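You operate a simulated robot arm through the tools that you are given. There is no shell and no other tool.

The job below is to be done with a simulated robot arm. You get a single attempt, and the scene is never put back.

Task
Wash the blue banded sleeve in the steel tub, then switch the wash off.
Fine: rest the lid on the blue mat; wait for the green lamp; leave it in the tub, lid on, water in.

It is judged by the outcome, as a careful person would: the job done as asked, and still so three seconds after it is handed in. It fails if anything else is knocked over, pushed out of place, dropped, spilled or broken. A push-on lid holds only when it is set on centred and level and pressed home; a screw cap is set on level and turned clockwise until tight.

Robot
A 7-joint arm with a two-finger parallel gripper, fixed in place. Base frame: the origin is at the foot of the arm, x ahead of it, y to its left, z up; the work surface is at about z = 900. Units: mm, degrees, N and s.
With the tool pointing down near the work surface it reaches from about 360 to 740 mm from the base axis. Its first joint turns from -143.0 to 143.0 degrees. Payload 3 kg.
Tool frame: the origin (TCP) lies between the finger pads and is the grasp point; the fingertips stand 30 mm ahead of it; z points along the fingers, y is the line along which they close. The gripper opens to 110 mm. The fingers are 20 mm wide and 10 mm thick; the gripper's body (48 by 112 mm) begins 55 mm behind the TCP.
Orientation is that of the tool frame in the base frame, as a unit quaternion [x, y, z, w]. With the fingers straight down and closing along the base's y, the tool's x points along the base's -x, its y along +y and its z along -z.

Tools
- The arm moves only by the tool servo_tool. Its argument "deltas" is text: rows parted by semicolons, each of 7 numbers parted by spaces: the turn, a rotation vector about the tool's x, y, z in degrees, then the shift along the tool's x, y, z in mm, then the gripper command, from -1 (shut) to 1 (fully open), values between in proportion. In form: ax ay az x y z grip; .... A call has 1 to 20 rows; each row shifts and turns the commanded pose from where the row before left it, along the tool's axes as they then stand. A row lasts 0.2 s, in which the tool goes at most 50 mm and 8.6 degrees; a call with a longer step from one row to the next is refused whole, and so is a gripper value outside its range. Where a pose cannot be reached the arm comes as near as it can. A force on the tool above 80 N (or 10 N above the force at the start of the call, whichever is more), or a blocked arm, ends the call early, and 0.2 s more pass. Each finger travels about 108 mm/s and halts on what it meets, pressing with about 35 N; the grip force reading is that of the motor and also rises with nothing between the fingers. The clock runs only during rows and for 0.2 s after the last one: add rows that do not move to give the fingers time. The reply holds the time, the measured pose of the TCP, the force on the tool along the base axes, the opening and the grip force, in the units named above and with some noise, with the torque about the TCP (base axes, N m) and any sound that the robot's microphone picked up.
- Cameras (640 x 400 px; columns grow to the right, rows downward): "scene" is fixed at [393.5, -653, 1664.6]; the picture's right is [0.51, -0.86, 0.00], its down [-0.76, -0.45, -0.47] and it looks along [0.40, 0.24, -0.89] (base axes); focal length 322 px, centre (320, 200). "wrist" rides on the gripper at [72, 17, -103] in the tool frame; the picture's right is [-0.23, 0.97, 0.00], its down [-0.76, -0.18, -0.62] and it looks along [-0.61, -0.14, 0.78] (tool axes); focal length 222 px, centre (320, 200). There is no depth. A picture from a camera that has moved, and an enlarged one, comes with that camera's place and axes in the base frame and with its lens. The place of the scene camera against the robot may be out by one fixed shift of up to 12 mm in any direction.
- get_image(camera): a new picture of that camera. It takes no simulated time.
- slide_trunk(by): slides the trunk up (or, below 0, down) by that many mm; the arm rides with it, the base frame stays. It gives what a move gives, with no picture.
- close_up(camera, box): a new picture of the part [left, top, right, bottom] of that camera's present view, enlarged. It takes no simulated time.
- job_done(): hands the job in; it is judged then, once.

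Nothing tells you positions but the pictures and the camera data. Unless the task says otherwise, let go and move clear before handing in.

The tools are called after "Call:" as a command line: name --argument value ..., lists and objects as JSON in quotes. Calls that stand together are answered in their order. servo_tool: Moves the arm, as the interface text tells. Its arguments: {"type":"object","properties":{"deltas":{"type":"string"}},"required":["deltas"]} The other tools are called the same way: slide_trunk (by) slides the trunk up or down; get_image (camera) takes a picture; close_up (camera, box) takes an enlarged picture of a part of a camera's view; job_done () hands the job in.

At the start:

```text
time: 0.0
ee_pos: [637.9, -415.5, 1304.5]
orientation: [0.0, 1.0, 0.0, 0.0]
contact_force: [0.5, 0.0, -0.4]
ft_torque: [0.02, -0.02, -0.01]
opening: 109.7
grip_force: 0.0
trunk travel left (down, up): [-854.0, 36.0]
```

scene: 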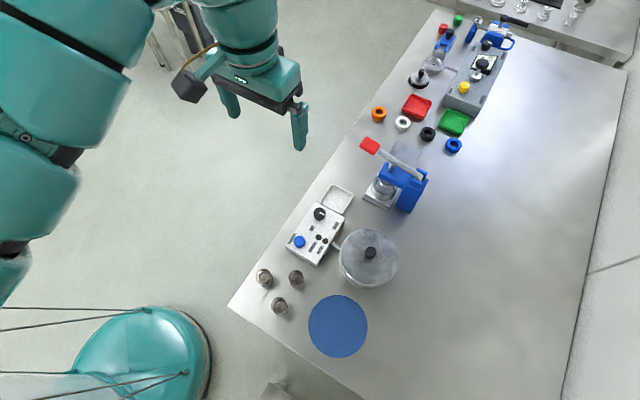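
wrist: 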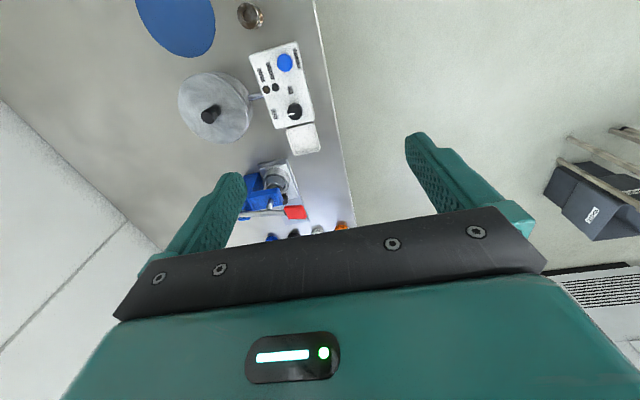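

I see a bench with a steel tub with a black-knobbed lid, a control box with a blue button and black dial, three small sleeves near a blue mat, and other gear further off. I'll look closer before moving.

Call:
close_up --camera "scene" --box '[230, 170, 430, 370]'

Call:
close_up --camera "scene" --box '[240, 250, 320, 330]'

Call:
close_up --camera "scene" --box '[280, 180, 360, 270]'

Call:
close_up --camera "wrist" --box '[130, 0, 360, 180]'

```text
2.00 times, centred on (330, 270) of scene
camera zoom: at [393.5, -653.0, 1664.6], right [0.51, -0.86, 0.0], down [-0.76, -0.45, -0.47], along [0.4, 0.24, -0.89], focal length 644 px, centre (300, 60)
```

zoom: 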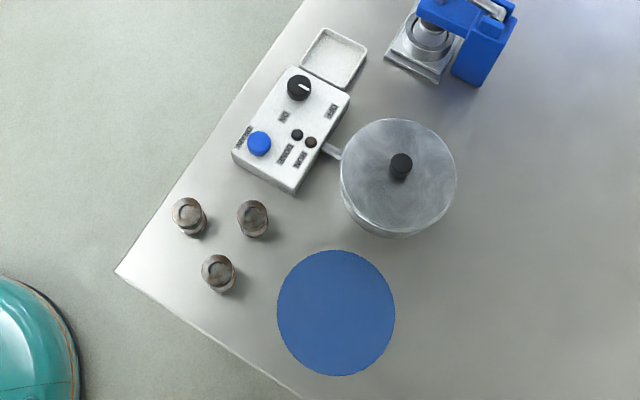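

```text
5.00 times, centred on (280, 290) of scene
camera zoom: at [393.5, -653.0, 1664.6], right [0.51, -0.86, 0.0], down [-0.76, -0.45, -0.47], along [0.4, 0.24, -0.89], focal length 1609 px, centre (520, -250)
```

zoom: 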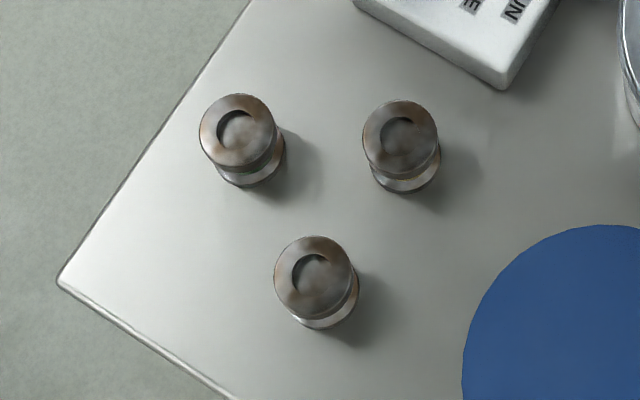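

```text
4.44 times, centred on (320, 225) of scene
camera zoom: at [393.5, -653.0, 1664.6], right [0.51, -0.86, 0.0], down [-0.76, -0.45, -0.47], along [0.4, 0.24, -0.89], focal length 1430 px, centre (320, 89)
```

zoom: 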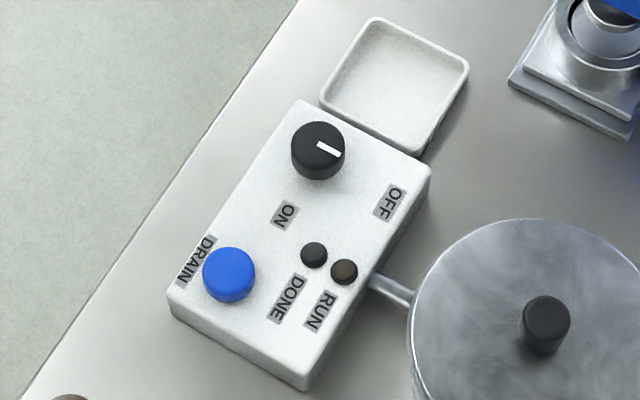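

```text
2.22 times, centred on (245, 90) of wrist
camera zoom: at [564.3, -396.6, 1407.7], right [0.23, 0.97, 0.0], down [0.76, -0.18, 0.62], along [0.61, -0.14, -0.78], focal length 494 px, centre (487, 444)
```

zoom: 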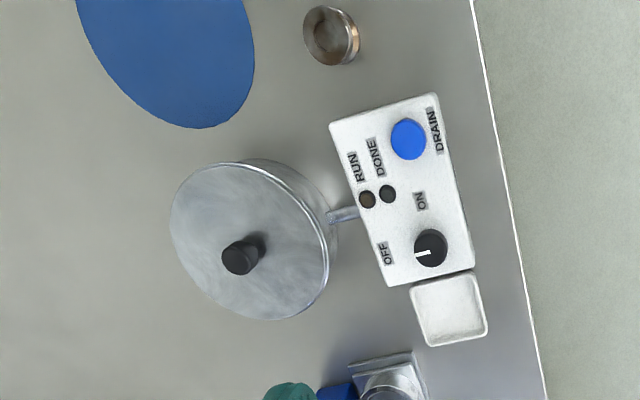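

I read the tub lid knob at about (645, -625), the mat at about (487, -642), the dial at about (680, -480) and the sleeves near (487, -448), (522, -512) and (454, -512). I can't see the bands from above, so I'll pull the arm back off the bench and look at the sleeves from a low angle.

Call:
servo_tool --deltas "0 0 0 33.8 8.5 25 0; 0 0 0 33.8 8.5 25 0; 0 0 0 33.8 8.5 25 0; 0 0 0 33.8 8.5 25 0; 0 0 0 33.8 8.5 25 0; 0 0 0 33.8 8.5 25 0; 0 0 0 33.8 8.5 25 0; 0 0 0 33.8 8.5 25 0; 0 0 0 33.8 8.5 25 0; 0 0 0 33.8 8.5 25 0; 0 0 8 0 0 0 0; 0 0 8 0 0 0 0; 0 0 8 0 0 0 0; 0 0 8 0 0 0 0; 0 0 8 0 0 0 0; 0 0 8 0 0 0 0; 0 0 0 0 0 0 0"

Call:
get_image --camera "wrist"

Call:
get_image --camera "scene"

```text
time: 3.6
ee_pos: [635.5, -415.5, 1304.8]
orientation: [0.408, 0.913, 0.0, 0.0]
contact_force: [0.4, -0.2, -0.3]
ft_torque: [-0.02, -0.02, 0.03]
opening: 54.9
grip_force: 0.1
out of reach, approached as far as the arm can: row 1, 2, 3, 4, 5, 6, 7, 8, 9, 10
trunk travel left (down, up): [-854.0, 36.0]
```

```text
taken
camera wrist: at [600.4, -348.2, 1407.4], right [0.88, 0.48, 0.0], down [0.38, -0.69, 0.62], along [0.3, -0.55, -0.78], focal length 222 px, centre (320, 200)
```

wrist: 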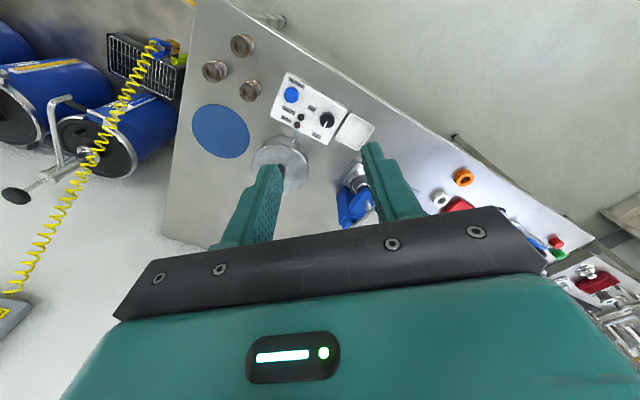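

```text
taken
```

scene: 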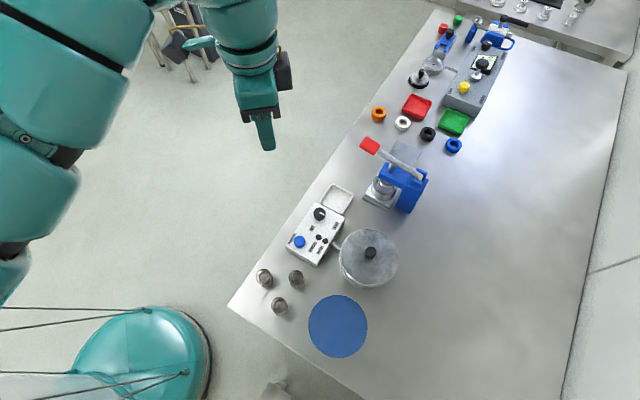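

The arm reported that it couldn't reach those inward moves, and only the turn took effect. I'll test which directions are free with small steps.

Call:
servo_tool --deltas "0 0 0 0 0 20 0; 0 0 0 0 0 20 0; 0 0 0 0 0 0 0"

Call:
servo_tool --deltas "0 0 0 20 0 0 0; 0 0 0 20 0 0 0; 0 0 0 0 0 0 0"

```text
time: 4.4
ee_pos: [637.5, -414.7, 1304.9]
orientation: [0.407, 0.913, 0.0, 0.001]
contact_force: [0.2, -0.4, 0.4]
ft_torque: [0.01, 0.03, 0.03]
opening: 55.0
grip_force: 0.1
out of reach, approached as far as the arm can: row 1, 2
trunk travel left (down, up): [-854.0, 36.0]
```

```text
time: 5.2
ee_pos: [636.7, -415.3, 1305.1]
orientation: [0.407, 0.913, 0.0, 0.0]
contact_force: [-0.6, 0.7, 0.6]
ft_torque: [-0.03, -0.02, -0.01]
opening: 55.3
grip_force: 0.0
out of reach, approached as far as the arm can: row 1, 2
trunk travel left (down, up): [-854.0, 36.0]
```

Both directions are refused at this trunk height, so I'll lower the trunk and try again. The tool is well above everything on the bench.

Call:
slide_trunk --by -150

Call:
servo_tool --deltas "0 0 0 20 0 0 0; 0 0 0 0 0 0 0"

Call:
get_image --camera "scene"

```text
time: 7.0
ee_pos: [637.3, -415.2, 1154.0]
orientation: [0.407, 0.913, 0.0, 0.0]
contact_force: [-0.4, 0.5, 0.6]
ft_torque: [0.02, -0.02, 0.01]
opening: 55.1
grip_force: 0.1
trunk travel left (down, up): [-704.0, 186.0]
```

```text
time: 7.5
ee_pos: [638.0, -414.8, 1154.9]
orientation: [0.406, 0.914, 0.0, 0.0]
contact_force: [-0.7, 1.0, -0.5]
ft_torque: [0.01, 0.0, -0.01]
opening: 55.0
grip_force: 0.1
out of reach, approached as far as the arm can: row 1
trunk travel left (down, up): [-704.0, 186.0]
```

```text
taken
```

scene: 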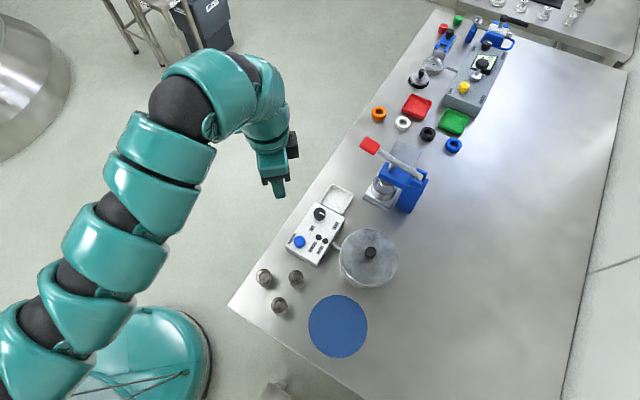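

Still refused inward, so I'll test the outward, sideways and upward directions one at a time.

Call:
servo_tool --deltas "0 0 0 -20 0 0 0; 0 0 0 0 0 0 0"

Call:
servo_tool --deltas "0 0 0 0 20 0 0; 0 0 0 0 0 0 0"

Call:
servo_tool --deltas "0 0 0 0 0 -20 0; 0 0 0 0 0 0 0"

```text
time: 8.2
ee_pos: [650.6, -429.6, 1155.1]
orientation: [0.407, 0.914, 0.001, 0.0]
contact_force: [-0.9, -0.1, -0.1]
ft_torque: [-0.01, -0.02, 0.02]
opening: 55.1
grip_force: 0.1
trunk travel left (down, up): [-704.0, 186.0]
```

```text
time: 8.8
ee_pos: [664.7, -416.8, 1155.0]
orientation: [0.407, 0.913, 0.001, 0.0]
contact_force: [-0.2, -0.3, 1.0]
ft_torque: [0.04, 0.0, 0.03]
opening: 55.0
grip_force: 0.0
trunk travel left (down, up): [-704.0, 186.0]
```

```text
time: 9.3
ee_pos: [667.7, -417.5, 1168.9]
orientation: [0.406, 0.914, 0.001, 0.001]
contact_force: [-0.2, -0.8, 1.2]
ft_torque: [0.0, 0.01, 0.0]
opening: 55.0
grip_force: 0.0
out of reach, approached as far as the arm can: row 1
trunk travel left (down, up): [-704.0, 186.0]
```

Outward and sideways work, but upward is limited. I'll test downward from here.

Call:
servo_tool --deltas "0 0 0 0 0 20 0; 0 0 0 0 0 20 0; 0 0 0 0 0 0 0"

Call:
servo_tool --deltas "0 0 0 20 0 0 0; 0 0 0 0 0 0 0"

```text
time: 10.2
ee_pos: [668.0, -416.6, 1128.1]
orientation: [0.406, 0.914, 0.0, 0.0]
contact_force: [-0.8, 0.0, -0.8]
ft_torque: [0.0, 0.0, -0.02]
opening: 55.1
grip_force: 0.1
trunk travel left (down, up): [-704.0, 186.0]
```

```text
time: 10.8
ee_pos: [655.9, -402.1, 1127.8]
orientation: [0.408, 0.913, 0.0, -0.001]
contact_force: [0.0, -0.5, 0.6]
ft_torque: [0.03, 0.02, 0.02]
opening: 55.3
grip_force: 0.0
trunk travel left (down, up): [-704.0, 186.0]
```

Going down frees the inward motion. Now I'll move in and down to get off the bench corner, looking outward at the sleeves.

Call:
servo_tool --deltas "0 0 0 10 0 20 0; 0 0 0 20 0 15 0; 0 0 0 26 -17 8 0; 0 0 0 26 -17 8 0; 0 0 0 26 -17 8 0; 0 0 0 26 -17 8 0; 0 0 0 26 -17 8 0; 0 0 0 26 -17 8 0; 0 0 0 26 -17 8 0; 0 0 0 26 -17 8 0; 0 0 0 26 -17 8 0; 0 0 0 26 -17 8 0; 0 0 0 26 -17 8 0; 0 0 0 0 0 0 0"

Call:
get_image --camera "wrist"

Call:
get_image --camera "scene"

```text
time: 13.8
ee_pos: [654.6, -402.5, 1126.8]
orientation: [0.407, 0.914, -0.001, 0.001]
contact_force: [0.2, -0.4, 0.0]
ft_torque: [0.02, -0.01, 0.0]
opening: 54.8
grip_force: 0.0
out of reach, approached as far as the arm can: row 1, 2, 3, 4, 5, 6, 7, 8, 9, 10, 11, 12, 13
trunk travel left (down, up): [-704.0, 186.0]
```

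```text
taken
camera wrist: at [618.0, -335.8, 1231.0], right [0.88, 0.48, 0.0], down [0.38, -0.69, 0.62], along [0.3, -0.55, -0.78], focal length 222 px, centre (320, 200)
```

wrist: 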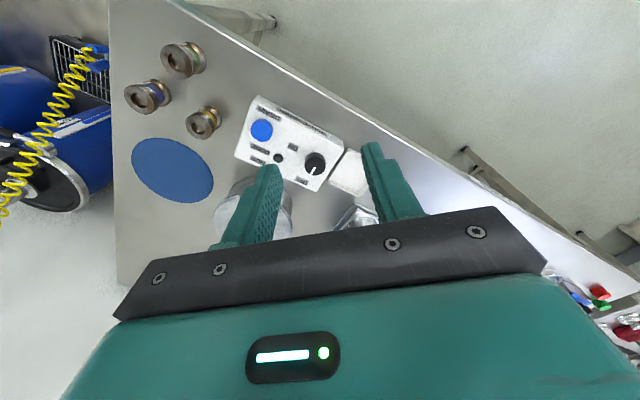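

```text
taken
```

scene: 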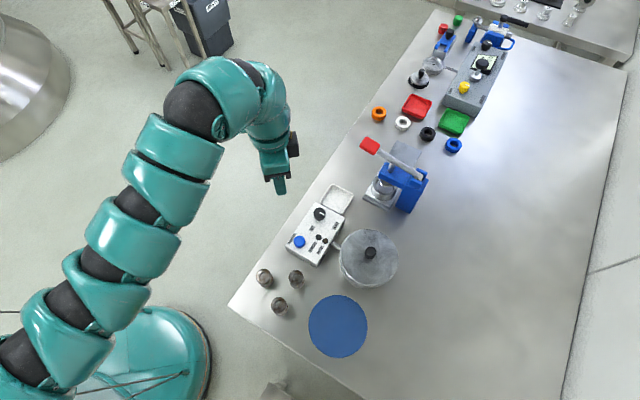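

Even from here the wrist camera shows the sleeves' sides. I'll zoom in on the bands.

Call:
close_up --camera "wrist" --box '[110, 30, 240, 150]'

Call:
close_up --camera "wrist" --box '[110, 60, 190, 120]'

```text
3.33 times, centred on (175, 90) of wrist
camera zoom: at [618.0, -335.8, 1231.0], right [0.88, 0.48, 0.0], down [0.38, -0.69, 0.62], along [0.3, -0.55, -0.78], focal length 740 px, centre (803, 567)
```

zoom: 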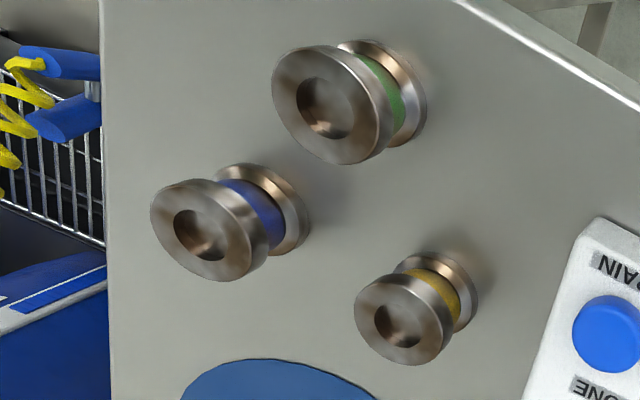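

```text
6.67 times, centred on (150, 90) of wrist
camera zoom: at [618.0, -335.8, 1231.0], right [0.88, 0.48, 0.0], down [0.38, -0.69, 0.62], along [0.3, -0.55, -0.78], focal length 1481 px, centre (1453, 933)
```

zoom: 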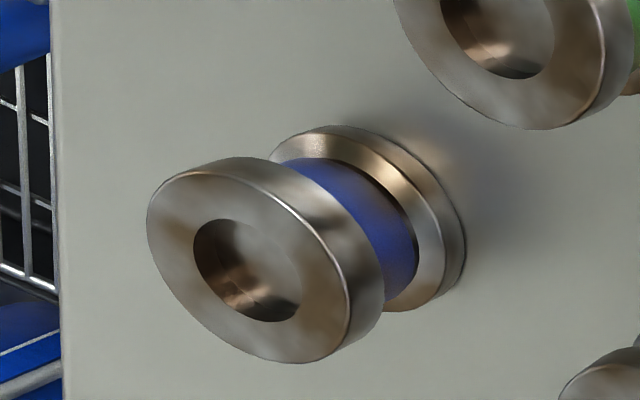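

The blue-banded sleeve is the one nearest the bench's end edge, at about (461, -507). The green- and yellow-banded sleeves stay put. I still need to understand the arm's reach, so I'll probe with small steps.

Call:
servo_tool --deltas "0 0 0 0 0 10 0; 0 0 0 0 0 10 0; 0 0 0 0 0 10 0; 0 0 0 0 0 10 0"

Call:
servo_tool --deltas "0 0 0 0 -20 0 0; 0 0 0 0 -20 0 0; 0 0 0 0 -20 0 0; 0 0 0 0 -20 0 0"

```text
time: 14.8
ee_pos: [653.9, -405.5, 1109.0]
orientation: [0.409, 0.913, 0.001, -0.001]
contact_force: [0.2, -0.1, 0.5]
ft_torque: [0.03, 0.01, -0.01]
opening: 55.0
grip_force: 0.1
out of reach, approached as far as the arm can: row 2, 3, 4
trunk travel left (down, up): [-704.0, 186.0]
```

```text
time: 15.8
ee_pos: [654.5, -405.0, 1109.0]
orientation: [0.409, 0.913, 0.001, -0.002]
contact_force: [0.7, -0.6, -1.7]
ft_torque: [-0.03, 0.02, 0.01]
opening: 55.0
grip_force: 0.0
out of reach, approached as far as the arm can: row 1, 2, 3, 4
trunk travel left (down, up): [-704.0, 186.0]
```

The reachable zone looks narrow in this posture. I'll probe outward, which stays well above the bench objects.

Call:
servo_tool --deltas "0 0 0 -20 0 0 0; 0 0 0 -20 0 0 0; 0 0 0 -20 0 0 0; 0 0 0 -20 0 0 0; 0 0 0 -20 0 0 0; 0 0 0 -20 0 0 0"

Call:
get_image --camera "scene"

```text
time: 17.1
ee_pos: [726.5, -493.3, 1108.2]
orientation: [0.408, 0.913, -0.001, 0.0]
contact_force: [-0.3, -0.1, 0.3]
ft_torque: [0.01, -0.02, 0.02]
opening: 55.1
grip_force: 0.1
out of reach, approached as far as the arm can: row 6
trunk travel left (down, up): [-704.0, 186.0]
```

```text
taken
```

scene: 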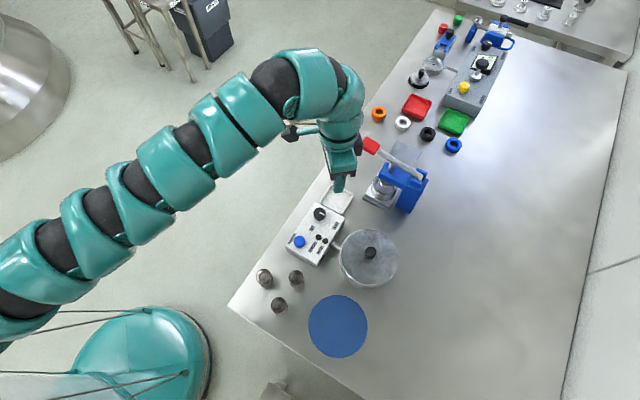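

That gave a reach of about 878 mm from the base axis at this height. I'll check how far it can descend here, keeping clear of the control box at about z 960.

Call:
servo_tool --deltas "0 0 0 10 0 10 0; 0 0 0 0 0 10 0; 0 0 0 0 0 10 0; 0 0 0 0 0 10 0"

Call:
servo_tool --deltas "0 0 0 20 0 0 0; 0 0 0 20 0 0 0; 0 0 0 20 0 0 0; 0 0 0 20 0 0 0; 0 0 0 20 0 0 0"

```text
time: 18.1
ee_pos: [721.1, -483.3, 1067.2]
orientation: [0.407, 0.913, -0.001, -0.001]
contact_force: [-0.6, -0.5, 0.0]
ft_torque: [-0.03, -0.03, 0.0]
opening: 55.0
grip_force: 0.1
trunk travel left (down, up): [-704.0, 186.0]
```

```text
time: 19.4
ee_pos: [660.9, -415.7, 1067.8]
orientation: [0.408, 0.913, 0.001, 0.0]
contact_force: [0.2, -0.7, 0.4]
ft_torque: [-0.01, -0.02, -0.03]
opening: 54.9
grip_force: 0.1
out of reach, approached as far as the arm can: row 5
trunk travel left (down, up): [-704.0, 186.0]
```

Descending pushes the inner limit outward, so I'll map the upward limit from here too.

Call:
servo_tool --deltas "0 0 0 -20 0 -20 0; 0 0 0 -20 0 -20 0; 0 0 0 0 0 -20 0; 0 0 0 0 0 -20 0; 0 0 0 0 0 -20 0; 0 0 0 0 0 -20 0; 0 0 0 0 0 -20 0; 0 0 0 0 0 -20 0; 0 0 0 0 0 -20 0; 0 0 0 0 0 -20 0"

Call:
get_image --camera "scene"

```text
time: 21.6
ee_pos: [707.1, -456.3, 1193.0]
orientation: [0.407, 0.913, 0.0, 0.0]
contact_force: [-0.2, -0.1, 0.5]
ft_torque: [-0.02, -0.01, 0.02]
opening: 55.1
grip_force: 0.0
out of reach, approached as far as the arm can: row 6, 7, 8, 9, 10
trunk travel left (down, up): [-704.0, 186.0]
```

```text
taken
```

scene: 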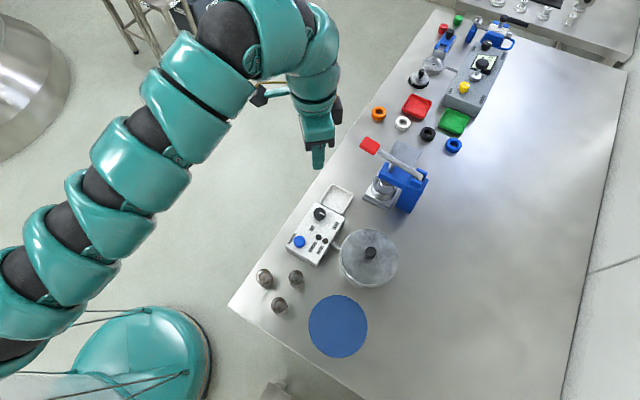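

The arm's shoulder sits roughly level with the bench in this posture, so a higher trunk should give more room. I'll raise the trunk, lower the tool relative to it and probe inward.

Call:
slide_trunk --by 180

Call:
servo_tool --deltas "0 0 0 0 0 25 0; 0 0 0 0 0 25 0; 0 0 0 0 0 25 0; 0 0 0 0 0 25 0; 0 0 0 0 0 25 0; 0 0 0 0 0 25 0; 0 0 0 0 0 25 0; 0 0 0 0 0 25 0; 0 0 0 0 0 25 0; 0 0 0 0 0 25 0"

Call:
servo_tool --deltas "0 0 0 20 0 0 0; 0 0 0 20 0 0 0; 0 0 0 20 0 0 0; 0 0 0 20 0 0 0; 0 0 0 20 0 0 0; 0 0 0 20 0 0 0"

Call:
get_image --camera "scene"

```text
time: 23.6
ee_pos: [707.9, -455.8, 1372.5]
orientation: [0.407, 0.913, 0.001, 0.0]
contact_force: [0.6, -0.1, -0.4]
ft_torque: [0.0, -0.02, -0.02]
opening: 54.8
grip_force: 0.0
trunk travel left (down, up): [-884.0, 6.0]
```

```text
time: 25.8
ee_pos: [708.6, -454.2, 1122.7]
orientation: [0.407, 0.913, 0.0, -0.001]
contact_force: [0.3, 0.4, 0.2]
ft_torque: [-0.01, 0.01, 0.04]
opening: 54.8
grip_force: 0.0
trunk travel left (down, up): [-884.0, 6.0]
```

```text
time: 27.1
ee_pos: [646.9, -374.3, 1104.5]
orientation: [0.407, 0.913, 0.0, 0.001]
contact_force: [0.5, 0.3, 1.1]
ft_torque: [0.01, -0.02, -0.03]
opening: 55.0
grip_force: 0.1
out of reach, approached as far as the arm can: row 5, 6
trunk travel left (down, up): [-884.0, 6.0]
```

```text
taken
```

scene: 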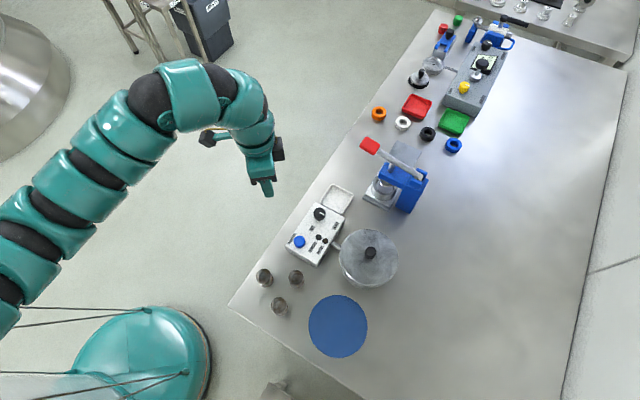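

With the trunk high, the inner limit shrinks as the tool descends. I'll keep going down and in, which stays off the bench edge.

Call:
servo_tool --deltas "0 0 0 5 0 20 0; 0 0 0 5 0 20 0; 0 0 0 5 0 20 0; 0 0 0 5 0 15 0; 0 0 0 20 0 0 0; 0 0 0 20 0 0 0; 0 0 0 20 0 0 0; 0 0 0 20 0 0 0"

```text
time: 28.9
ee_pos: [580.9, -299.5, 1029.3]
orientation: [0.407, 0.914, 0.001, 0.001]
contact_force: [-0.3, 0.6, -0.1]
ft_torque: [-0.02, -0.01, -0.04]
opening: 55.2
grip_force: 0.0
trunk travel left (down, up): [-884.0, 6.0]
```

At this height it now reaches well in, so I can pick a trunk height for each target. Next I'll go back out and over to hover inside of the tub, so the wrist camera gets a good look at the lid, mat and control box.

Call:
servo_tool --deltas "0 0 0 -20 0 0 0; 0 0 0 -20 0 0 0; 0 0 0 -20 0 0 0; 0 0 0 -20 0 0 0; 0 0 0 -5 0 -20 0; 0 0 0 -5 0 -20 0; 0 0 0 -5 0 -20 0; 0 0 0 -5 0 -20 0; 0 0 0 -15.2 -21.6 -5.8 0; 0 0 0 -15.2 -21.6 -5.8 0; 0 0 0 -15.2 -21.6 -5.8 0; 0 0 0 -15.2 -21.6 -5.8 0; 0 0 0 -15.2 -21.6 -5.8 0; 0 0 0 -15.2 -21.6 -5.8 0; 0 0 0 -15.2 -21.6 -5.8 0; 0 0 0 -15.2 -21.6 -5.8 0; 0 0 0 0 0 0 0"

Call:
get_image --camera "wrist"

Call:
get_image --camera "scene"

```text
time: 32.5
ee_pos: [604.5, -581.3, 1154.2]
orientation: [0.407, 0.914, 0.0, 0.001]
contact_force: [0.3, 0.1, 0.1]
ft_torque: [-0.02, 0.0, -0.03]
opening: 55.0
grip_force: 0.1
out of reach, approached as far as the arm can: row 8
trunk travel left (down, up): [-884.0, 6.0]
```

```text
taken
camera wrist: at [567.7, -514.6, 1255.9], right [0.88, 0.48, 0.0], down [0.38, -0.68, 0.62], along [0.3, -0.55, -0.78], focal length 222 px, centre (320, 200)
```

wrist: 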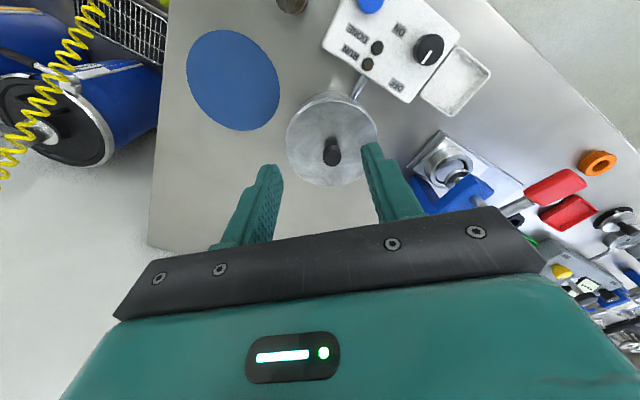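

```text
taken
```

scene: 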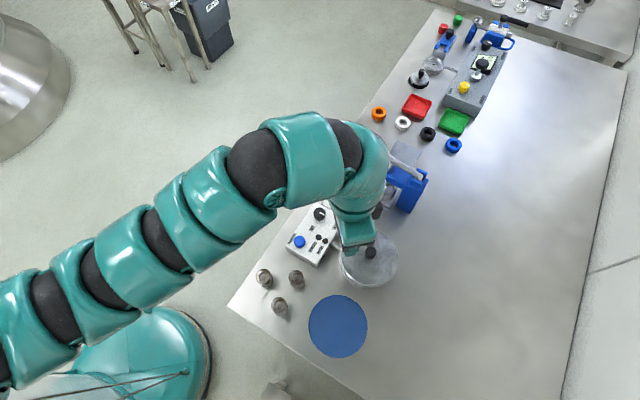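

The tub, mat and control box are all in view now. I'll zoom in to measure them.

Call:
close_up --camera "wrist" --box '[270, 70, 400, 200]'

Call:
close_up --camera "wrist" --box '[320, 0, 500, 120]'

Call:
close_up --camera "wrist" --box '[170, 10, 300, 140]'

```text
3.08 times, centred on (335, 135) of wrist
camera zoom: at [567.7, -514.6, 1255.9], right [0.88, 0.48, 0.0], down [0.38, -0.68, 0.62], along [0.3, -0.55, -0.78], focal length 684 px, centre (274, 400)
```

zoom: 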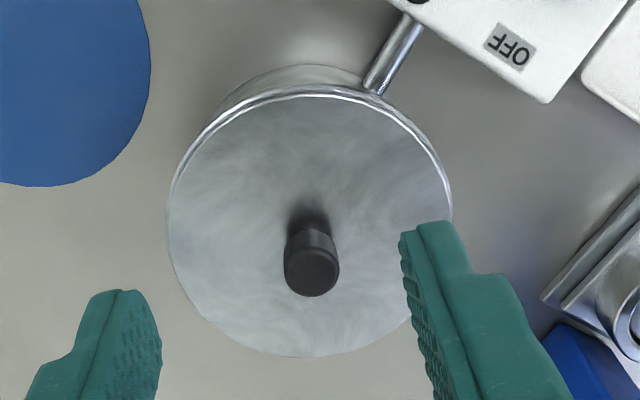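

```text
3.33 times, centred on (410, 60) of wrist
camera zoom: at [567.7, -514.6, 1255.9], right [0.88, 0.48, 0.0], down [0.38, -0.68, 0.62], along [0.3, -0.55, -0.78], focal length 740 px, centre (20, 667)
```

zoom: 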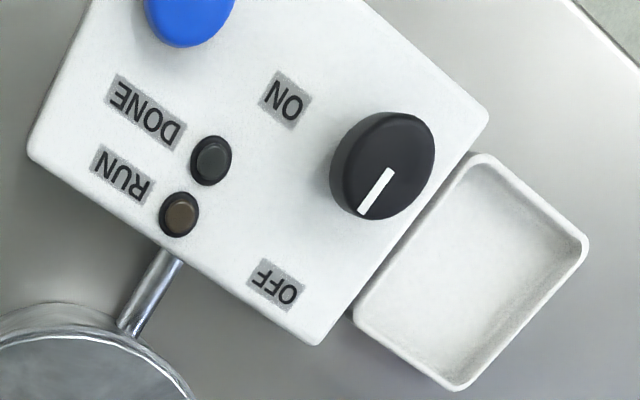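

```text
3.08 times, centred on (235, 75) of wrist
camera zoom: at [567.7, -514.6, 1255.9], right [0.88, 0.48, 0.0], down [0.38, -0.68, 0.62], along [0.3, -0.55, -0.78], focal length 684 px, centre (582, 585)
```

zoom: 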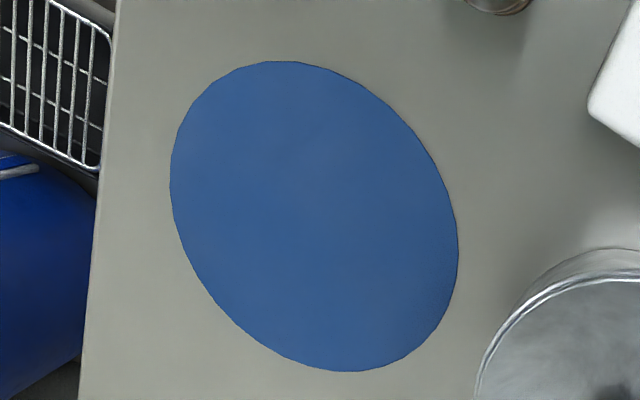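

I'll triangulate the lid height with a second view from further back and lower, still above everything on the bench.

Call:
servo_tool --deltas "0 0 0 5 -3.3 25 0; 0 0 0 5 -3.3 25 0; 0 0 0 10 -3.3 25 0; 0 0 0 20 -3.3 15 0; 0 0 0 20 -3.3 14 0; 0 0 0 0 0 0 0"

Call:
get_image --camera "wrist"

Call:
close_up --camera "wrist" --box '[250, 60, 410, 180]'

```text
time: 34.0
ee_pos: [551.8, -547.2, 1048.9]
orientation: [0.407, 0.914, 0.0, 0.002]
contact_force: [0.6, 0.2, 0.5]
ft_torque: [-0.01, 0.0, -0.01]
opening: 54.9
grip_force: 0.1
trunk travel left (down, up): [-884.0, 6.0]
```

```text
taken
camera wrist: at [515.3, -481.3, 1151.7], right [0.88, 0.48, 0.0], down [0.38, -0.68, 0.62], along [0.3, -0.55, -0.78], focal length 222 px, centre (320, 200)
```

wrist: 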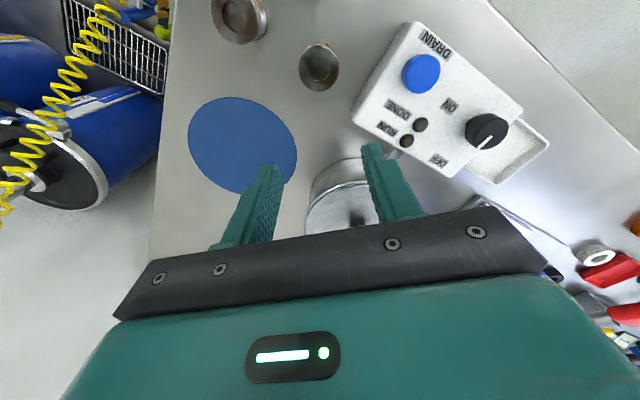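

```text
3.33 times, centred on (330, 120) of wrist
camera zoom: at [515.3, -481.3, 1151.7], right [0.88, 0.48, 0.0], down [0.38, -0.68, 0.62], along [0.3, -0.55, -0.78], focal length 740 px, centre (287, 467)
```

zoom: 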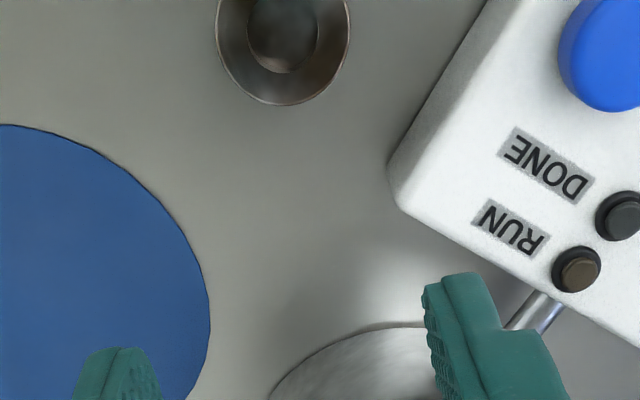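

The wrist camera looks from the inner side with the image upside down. Combining views, I put the lid knob at about (644.5, -623) with its top at about z 1003 and the lid surface at about z 977. I'll hover above it and see whether the arm reaches.

Call:
servo_tool --deltas "0 0 0 -19.7 3.05 -8.5 0.2; 0 0 0 -19.7 3.05 -8.5 0.2; 0 0 0 -19.7 3.05 -8.5 0.2; 0 0 0 -19.7 3.05 -8.5 0.2; 0 0 0 -19.7 3.05 -8.5 0.2; 0 0 0 -19.7 3.05 -8.5 0.2; 0 0 0 0 0 0 0.2"

Call:
get_image --camera "wrist"

Call:
close_up --camera "wrist" --box '[240, 40, 400, 220]'

```text
time: 35.5
ee_pos: [635.6, -615.9, 1094.3]
orientation: [0.407, 0.913, 0.001, 0.001]
contact_force: [0.2, -0.3, 0.2]
ft_torque: [0.01, -0.03, 0.03]
opening: 66.1
grip_force: 0.0
out of reach, approached as far as the arm can: row 6
trunk travel left (down, up): [-884.0, 6.0]
```

```text
taken
camera wrist: at [600.0, -549.4, 1198.1], right [0.88, 0.48, 0.0], down [0.38, -0.69, 0.62], along [0.3, -0.54, -0.78], focal length 222 px, centre (320, 200)
```

wrist: 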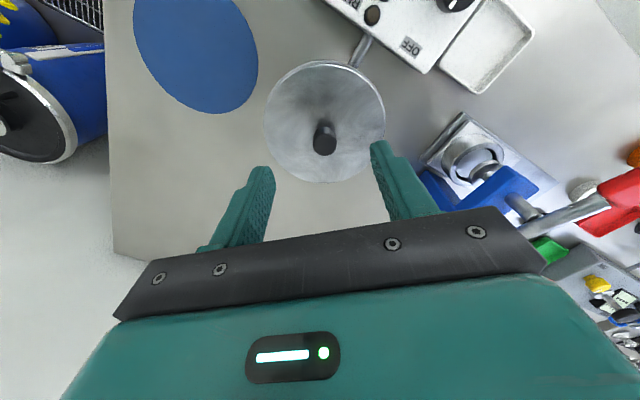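

```text
2.22 times, centred on (320, 130) of wrist
camera zoom: at [600.0, -549.4, 1198.1], right [0.88, 0.48, 0.0], down [0.38, -0.69, 0.62], along [0.3, -0.54, -0.78], focal length 494 px, centre (320, 356)
```

zoom: 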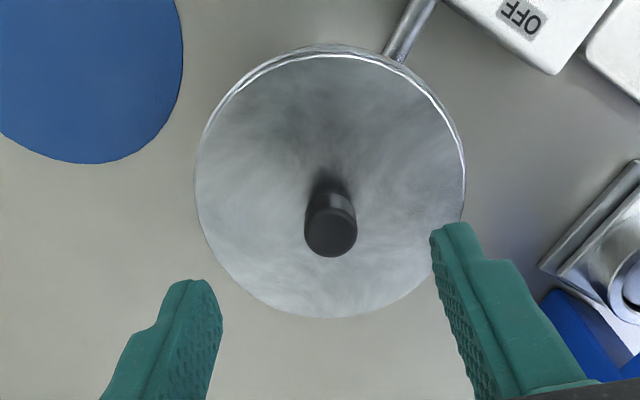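

At this height the straight-down tool stops at r≈885, while the knob is at r≈899. Tilting the fingers about 10° outward, around the closing axis so the pads stay flush with the knob, gains the missing reach. I'll do that while still high.

Call:
servo_tool --deltas "0 -5 0 0 0 0 0.2; 0 -5 0 0 0 0 0.2; 0 0 0 0 0 0 0.2"

Call:
get_image --camera "wrist"

```text
time: 36.4
ee_pos: [635.7, -617.0, 1095.1]
orientation: [0.407, 0.909, -0.035, 0.08]
contact_force: [-0.9, -0.1, -0.1]
ft_torque: [0.01, 0.0, 0.02]
opening: 66.1
grip_force: 0.1
trunk travel left (down, up): [-884.0, 6.0]
```

```text
taken
camera wrist: at [587.9, -538.1, 1183.8], right [0.87, 0.48, 0.04], down [0.3, -0.6, 0.75], along [0.39, -0.64, -0.66], focal length 222 px, centre (320, 200)
```

wrist: 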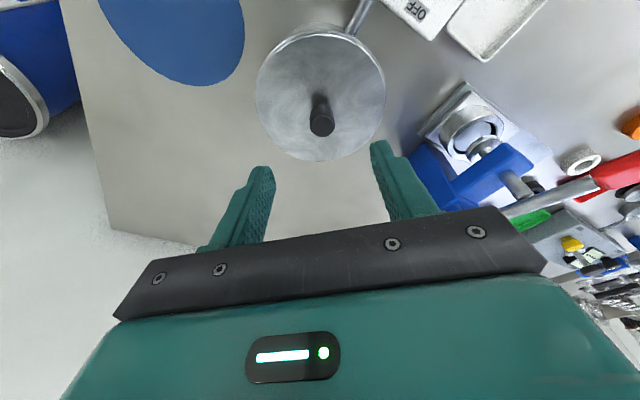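

The fingers now tilt outward. I'll shift out over the knob and lower the trunk, so the arm keeps its posture while it descends.

Call:
servo_tool --deltas "0 0 0 -6.6 1.5 1.1 0.2; 0 0 0 -6.6 1.5 1.1 0.2; 0 0 0 0 0 0 0.2"

Call:
slide_trunk --by -45

Call:
get_image --camera "wrist"

Call:
close_up --camera "wrist" --box '[240, 60, 400, 220]'

Call:
get_image --camera "scene"

```text
time: 37.1
ee_pos: [646.3, -624.7, 1096.7]
orientation: [0.405, 0.91, -0.035, 0.081]
contact_force: [0.2, 0.1, 0.2]
ft_torque: [-0.02, -0.02, 0.01]
opening: 66.1
grip_force: 0.1
trunk travel left (down, up): [-884.0, 6.0]
```

```text
time: 38.0
ee_pos: [645.5, -624.6, 1050.4]
orientation: [0.405, 0.91, -0.035, 0.081]
contact_force: [0.3, -0.7, -0.2]
ft_torque: [0.02, 0.01, 0.02]
opening: 65.9
grip_force: 0.0
trunk travel left (down, up): [-839.0, 51.0]
```

```text
taken
camera wrist: at [599.4, -545.3, 1139.5], right [0.87, 0.49, 0.04], down [0.3, -0.6, 0.75], along [0.39, -0.64, -0.66], focal length 222 px, centre (320, 200)
```

wrist: 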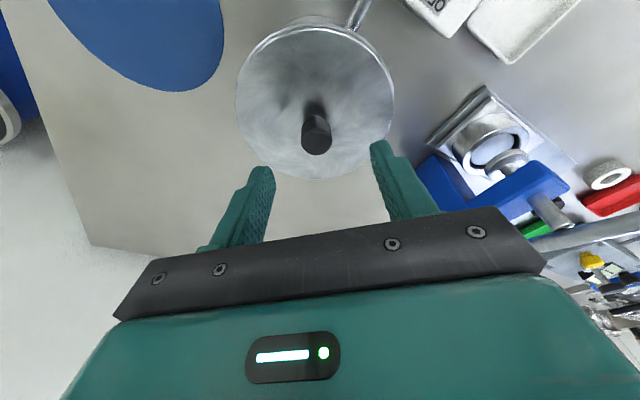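

```text
2.50 times, centred on (320, 140) of wrist
camera zoom: at [599.4, -545.3, 1139.5], right [0.87, 0.49, 0.04], down [0.3, -0.6, 0.75], along [0.39, -0.64, -0.66], focal length 555 px, centre (320, 350)
```

zoom: 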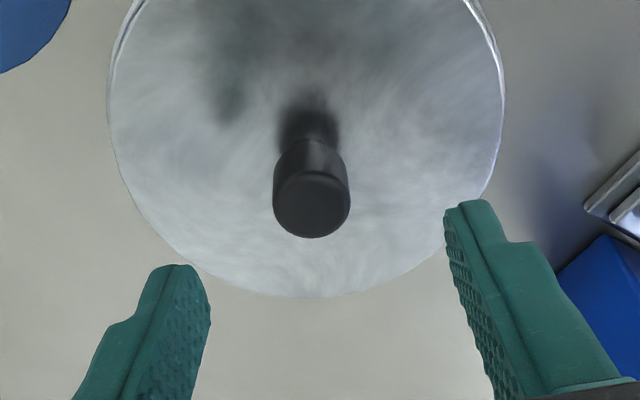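

```text
taken
```

scene: 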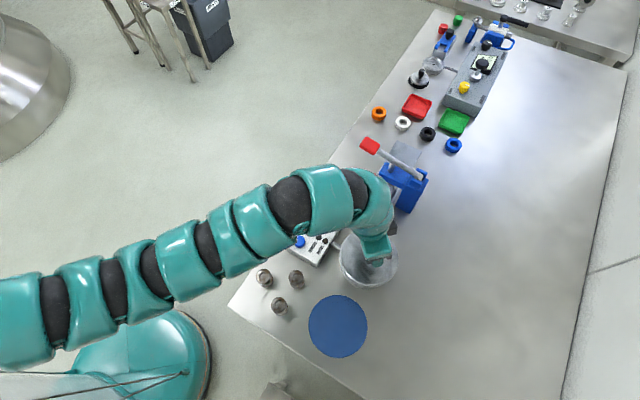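

The knob is nearly centred below the fingers. I'll nudge outward slightly and lower the trunk part way, then check from the wrist again.

Call:
servo_tool --deltas "0 0 0 -2 0.5 0.4 0.2; 0 0 0 0 0 0 0.2"

Call:
slide_trunk --by -25

Call:
close_up --camera "wrist" --box '[240, 60, 400, 220]'

```text
time: 38.6
ee_pos: [649.1, -626.0, 1049.9]
orientation: [0.405, 0.91, -0.035, 0.081]
contact_force: [0.5, -0.3, -0.3]
ft_torque: [0.02, -0.03, -0.02]
opening: 66.0
grip_force: 0.1
trunk travel left (down, up): [-839.0, 51.0]
```

```text
time: 39.3
ee_pos: [649.2, -625.5, 1026.1]
orientation: [0.405, 0.91, -0.036, 0.08]
contact_force: [-0.3, -0.1, -0.5]
ft_torque: [-0.01, 0.0, -0.03]
opening: 66.1
grip_force: 0.0
trunk travel left (down, up): [-814.0, 76.0]
```

```text
2.50 times, centred on (320, 140) of wrist
camera zoom: at [601.2, -546.3, 1114.5], right [0.87, 0.49, 0.04], down [0.3, -0.6, 0.75], along [0.39, -0.64, -0.66], focal length 555 px, centre (320, 350)
```

zoom: 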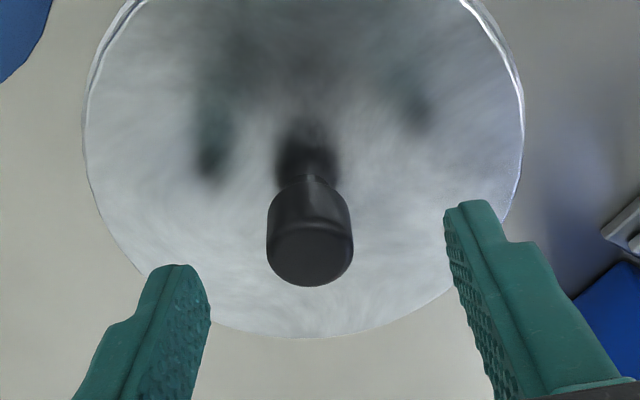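

The knob is well centred, with its top at about z 1000. I'll lower another 14 mm so the tips straddle most of it, then check clearance.

Call:
slide_trunk --by -13

Call:
close_up --camera "wrist" --box '[240, 80, 400, 220]'

```text
time: 40.0
ee_pos: [648.4, -625.4, 1012.1]
orientation: [0.405, 0.91, -0.035, 0.081]
contact_force: [0.1, -0.5, 0.3]
ft_torque: [0.0, -0.01, -0.01]
opening: 65.8
grip_force: 0.0
trunk travel left (down, up): [-801.0, 89.0]
```

```text
2.86 times, centred on (320, 150) of wrist
camera zoom: at [601.3, -546.4, 1101.4], right [0.87, 0.49, 0.04], down [0.3, -0.6, 0.75], along [0.39, -0.64, -0.66], focal length 635 px, centre (320, 343)
```

zoom: 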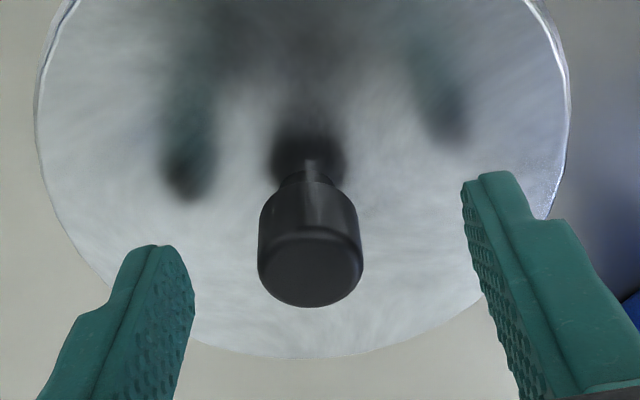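

The fingertips' reflections show about 10 mm of clearance to the lid, so I'll lower 5 mm more and then close on the knob.

Call:
slide_trunk --by -5

Call:
servo_tool --deltas "0 0 0 0 0 0 -0.2; 0 0 0 0 0 0 -0.6; 0 0 0 0 0 0 -1; 0 0 0 0 0 0 -1; 0 0 0 0 0 0 -1"

Call:
close_up --camera "wrist" --box '[240, 80, 400, 220]'

```text
time: 40.5
ee_pos: [650.3, -625.6, 1008.0]
orientation: [0.405, 0.91, -0.035, 0.082]
contact_force: [-0.3, 0.2, 0.7]
ft_torque: [-0.03, 0.0, 0.0]
opening: 65.9
grip_force: 0.0
trunk travel left (down, up): [-796.0, 94.0]
```

```text
time: 41.7
ee_pos: [649.7, -626.6, 1007.9]
orientation: [0.406, 0.91, -0.036, 0.08]
contact_force: [-0.8, -0.1, -0.4]
ft_torque: [-0.01, 0.01, -0.01]
opening: 22.8
grip_force: 35.2
trunk travel left (down, up): [-796.0, 94.0]
heard: snap
```

```text
2.86 times, centred on (320, 150) of wrist
camera zoom: at [601.5, -546.6, 1096.2], right [0.87, 0.49, 0.04], down [0.3, -0.6, 0.75], along [0.39, -0.64, -0.66], focal length 635 px, centre (320, 343)
```

zoom: 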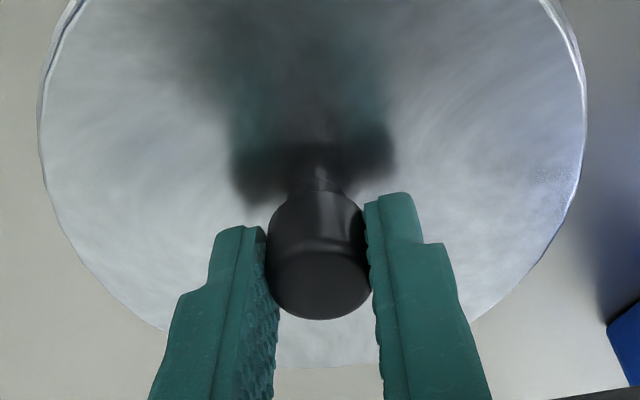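

The knob is gripped at 22.8 mm with 35 N. There was a snap sound, so I'll lift slowly and watch the force.

Call:
servo_tool --deltas "0 0 0 -0.35 0 -1.97 -1; 0 0 0 -0.35 0 -1.97 -1; 0 0 0 -0.35 0 -1.97 -1; 0 0 0 0 0 0 -1"

Call:
get_image --camera "scene"

Call:
get_image --camera "wrist"

```text
time: 42.7
ee_pos: [649.4, -625.7, 1013.4]
orientation: [0.405, 0.91, -0.034, 0.08]
contact_force: [0.4, -0.2, -1.0]
ft_torque: [-0.04, 0.0, 0.01]
opening: 22.5
grip_force: 35.0
trunk travel left (down, up): [-796.0, 94.0]
```

```text
taken
```

scene: 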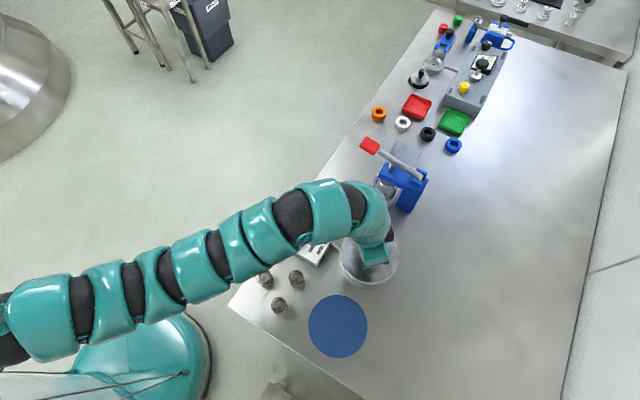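

```text
taken
camera wrist: at [601.5, -546.5, 1102.1], right [0.87, 0.49, 0.04], down [0.3, -0.6, 0.75], along [0.39, -0.64, -0.66], focal length 222 px, centre (320, 200)
```

wrist: 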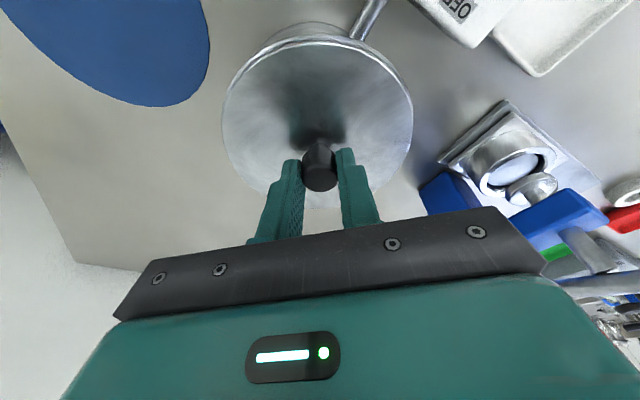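

There's hardly any resistance, so the lid seems to be free. I'll lift further and look.

Call:
servo_tool --deltas "0 0 0 -1.7 0 -9.8 -1; 0 0 0 -1.7 0 -9.8 -1; 0 0 0 -1.7 0 -9.8 -1; 0 0 0 0 0 0 -1"

Call:
get_image --camera "wrist"

Call:
close_up --camera "scene" --box '[300, 160, 440, 300]'

```text
time: 43.7
ee_pos: [648.8, -625.6, 1044.5]
orientation: [0.406, 0.91, -0.035, 0.081]
contact_force: [-0.2, 0.2, -1.4]
ft_torque: [0.0, -0.02, 0.01]
opening: 22.5
grip_force: 34.5
trunk travel left (down, up): [-796.0, 94.0]
```

```text
taken
camera wrist: at [601.9, -546.8, 1132.1], right [0.87, 0.49, 0.04], down [0.3, -0.6, 0.75], along [0.39, -0.64, -0.66], focal length 222 px, centre (320, 200)
```

wrist: 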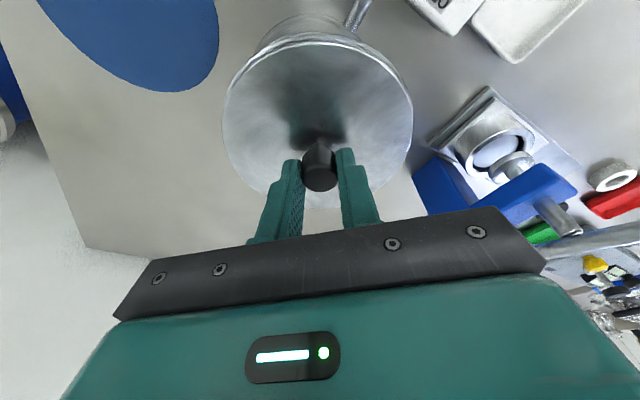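

```text
2.86 times, centred on (370, 230) of scene
camera zoom: at [393.5, -653.0, 1664.6], right [0.51, -0.86, 0.0], down [-0.76, -0.45, -0.47], along [0.4, 0.24, -0.89], focal length 919 px, centre (177, 114)
```

zoom: 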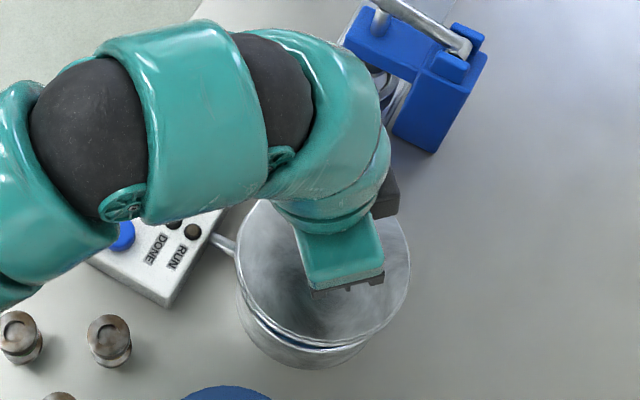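

The lid is free and hanging level, and the tub hasn't moved. I'll carry the lid level to the blue mat, which I estimate is centred near (493, -636), without changing the tool's orientation.

Call:
servo_tool --deltas "0 0 0 9.52 -12.3 -1.68 -1; 0 0 0 9.52 -12.3 -1.68 -1; 0 0 0 9.52 -12.3 -1.68 -1; 0 0 0 9.52 -12.3 -1.68 -1; 0 0 0 9.52 -12.3 -1.68 -1; 0 0 0 9.52 -12.3 -1.68 -1; 0 0 0 9.52 -12.3 -1.68 -1; 0 0 0 9.52 -12.3 -1.68 -1; 0 0 0 9.52 -12.3 -1.68 -1; 0 0 0 9.52 -12.3 -1.68 -1; 0 0 0 0 0 0 -1"

Call:
get_image --camera "wrist"

Call:
get_image --camera "scene"

```text
time: 46.1
ee_pos: [493.1, -636.8, 1043.5]
orientation: [0.405, 0.91, -0.035, 0.079]
contact_force: [-0.3, 0.8, -2.5]
ft_torque: [-0.03, 0.02, 0.01]
opening: 22.8
grip_force: 35.3
trunk travel left (down, up): [-796.0, 94.0]
```

```text
taken
camera wrist: at [445.1, -557.2, 1132.4], right [0.87, 0.49, 0.04], down [0.3, -0.6, 0.75], along [0.39, -0.64, -0.66], focal length 222 px, centre (320, 200)
```

wrist: 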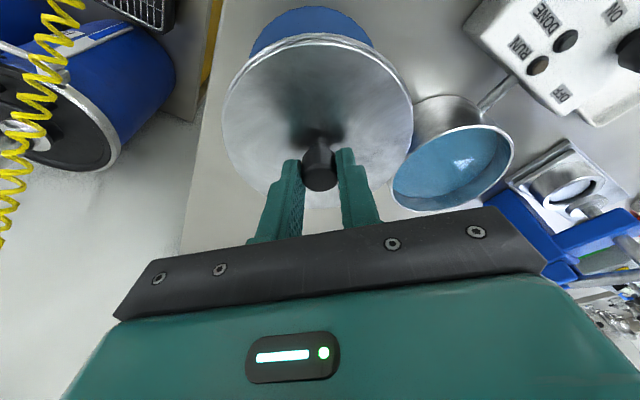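

```text
taken
```

scene: 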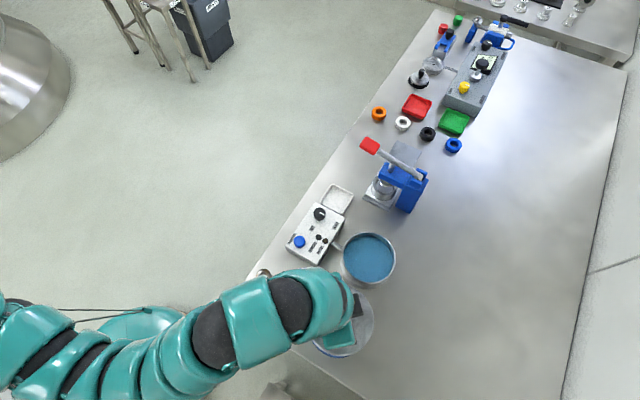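

The tub is open, with water inside and undisturbed. I'll check the lid-over-mat alignment before descending.

Call:
close_up --camera "wrist" --box '[200, 0, 430, 160]'

Call:
close_up --camera "scene" --box '[270, 220, 430, 370]'

```text
2.50 times, centred on (315, 80) of wrist
camera zoom: at [445.1, -557.2, 1132.4], right [0.87, 0.49, 0.04], down [0.3, -0.6, 0.75], along [0.39, -0.64, -0.66], focal length 555 px, centre (332, 500)
```

zoom: 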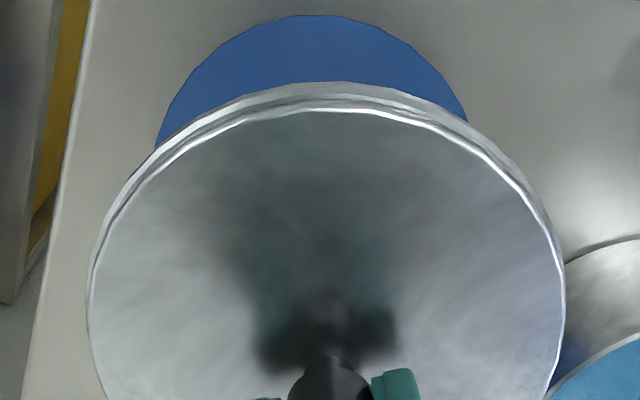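

```text
2.67 times, centred on (350, 295) of scene
camera zoom: at [393.5, -653.0, 1664.6], right [0.51, -0.86, 0.0], down [-0.76, -0.45, -0.47], along [0.4, 0.24, -0.89], focal length 858 px, centre (240, -53)
```

zoom: 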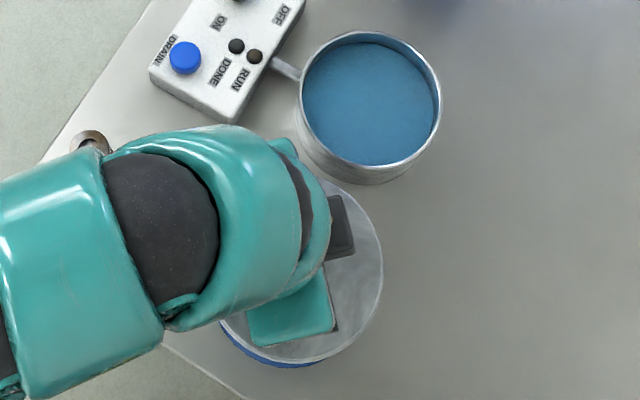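

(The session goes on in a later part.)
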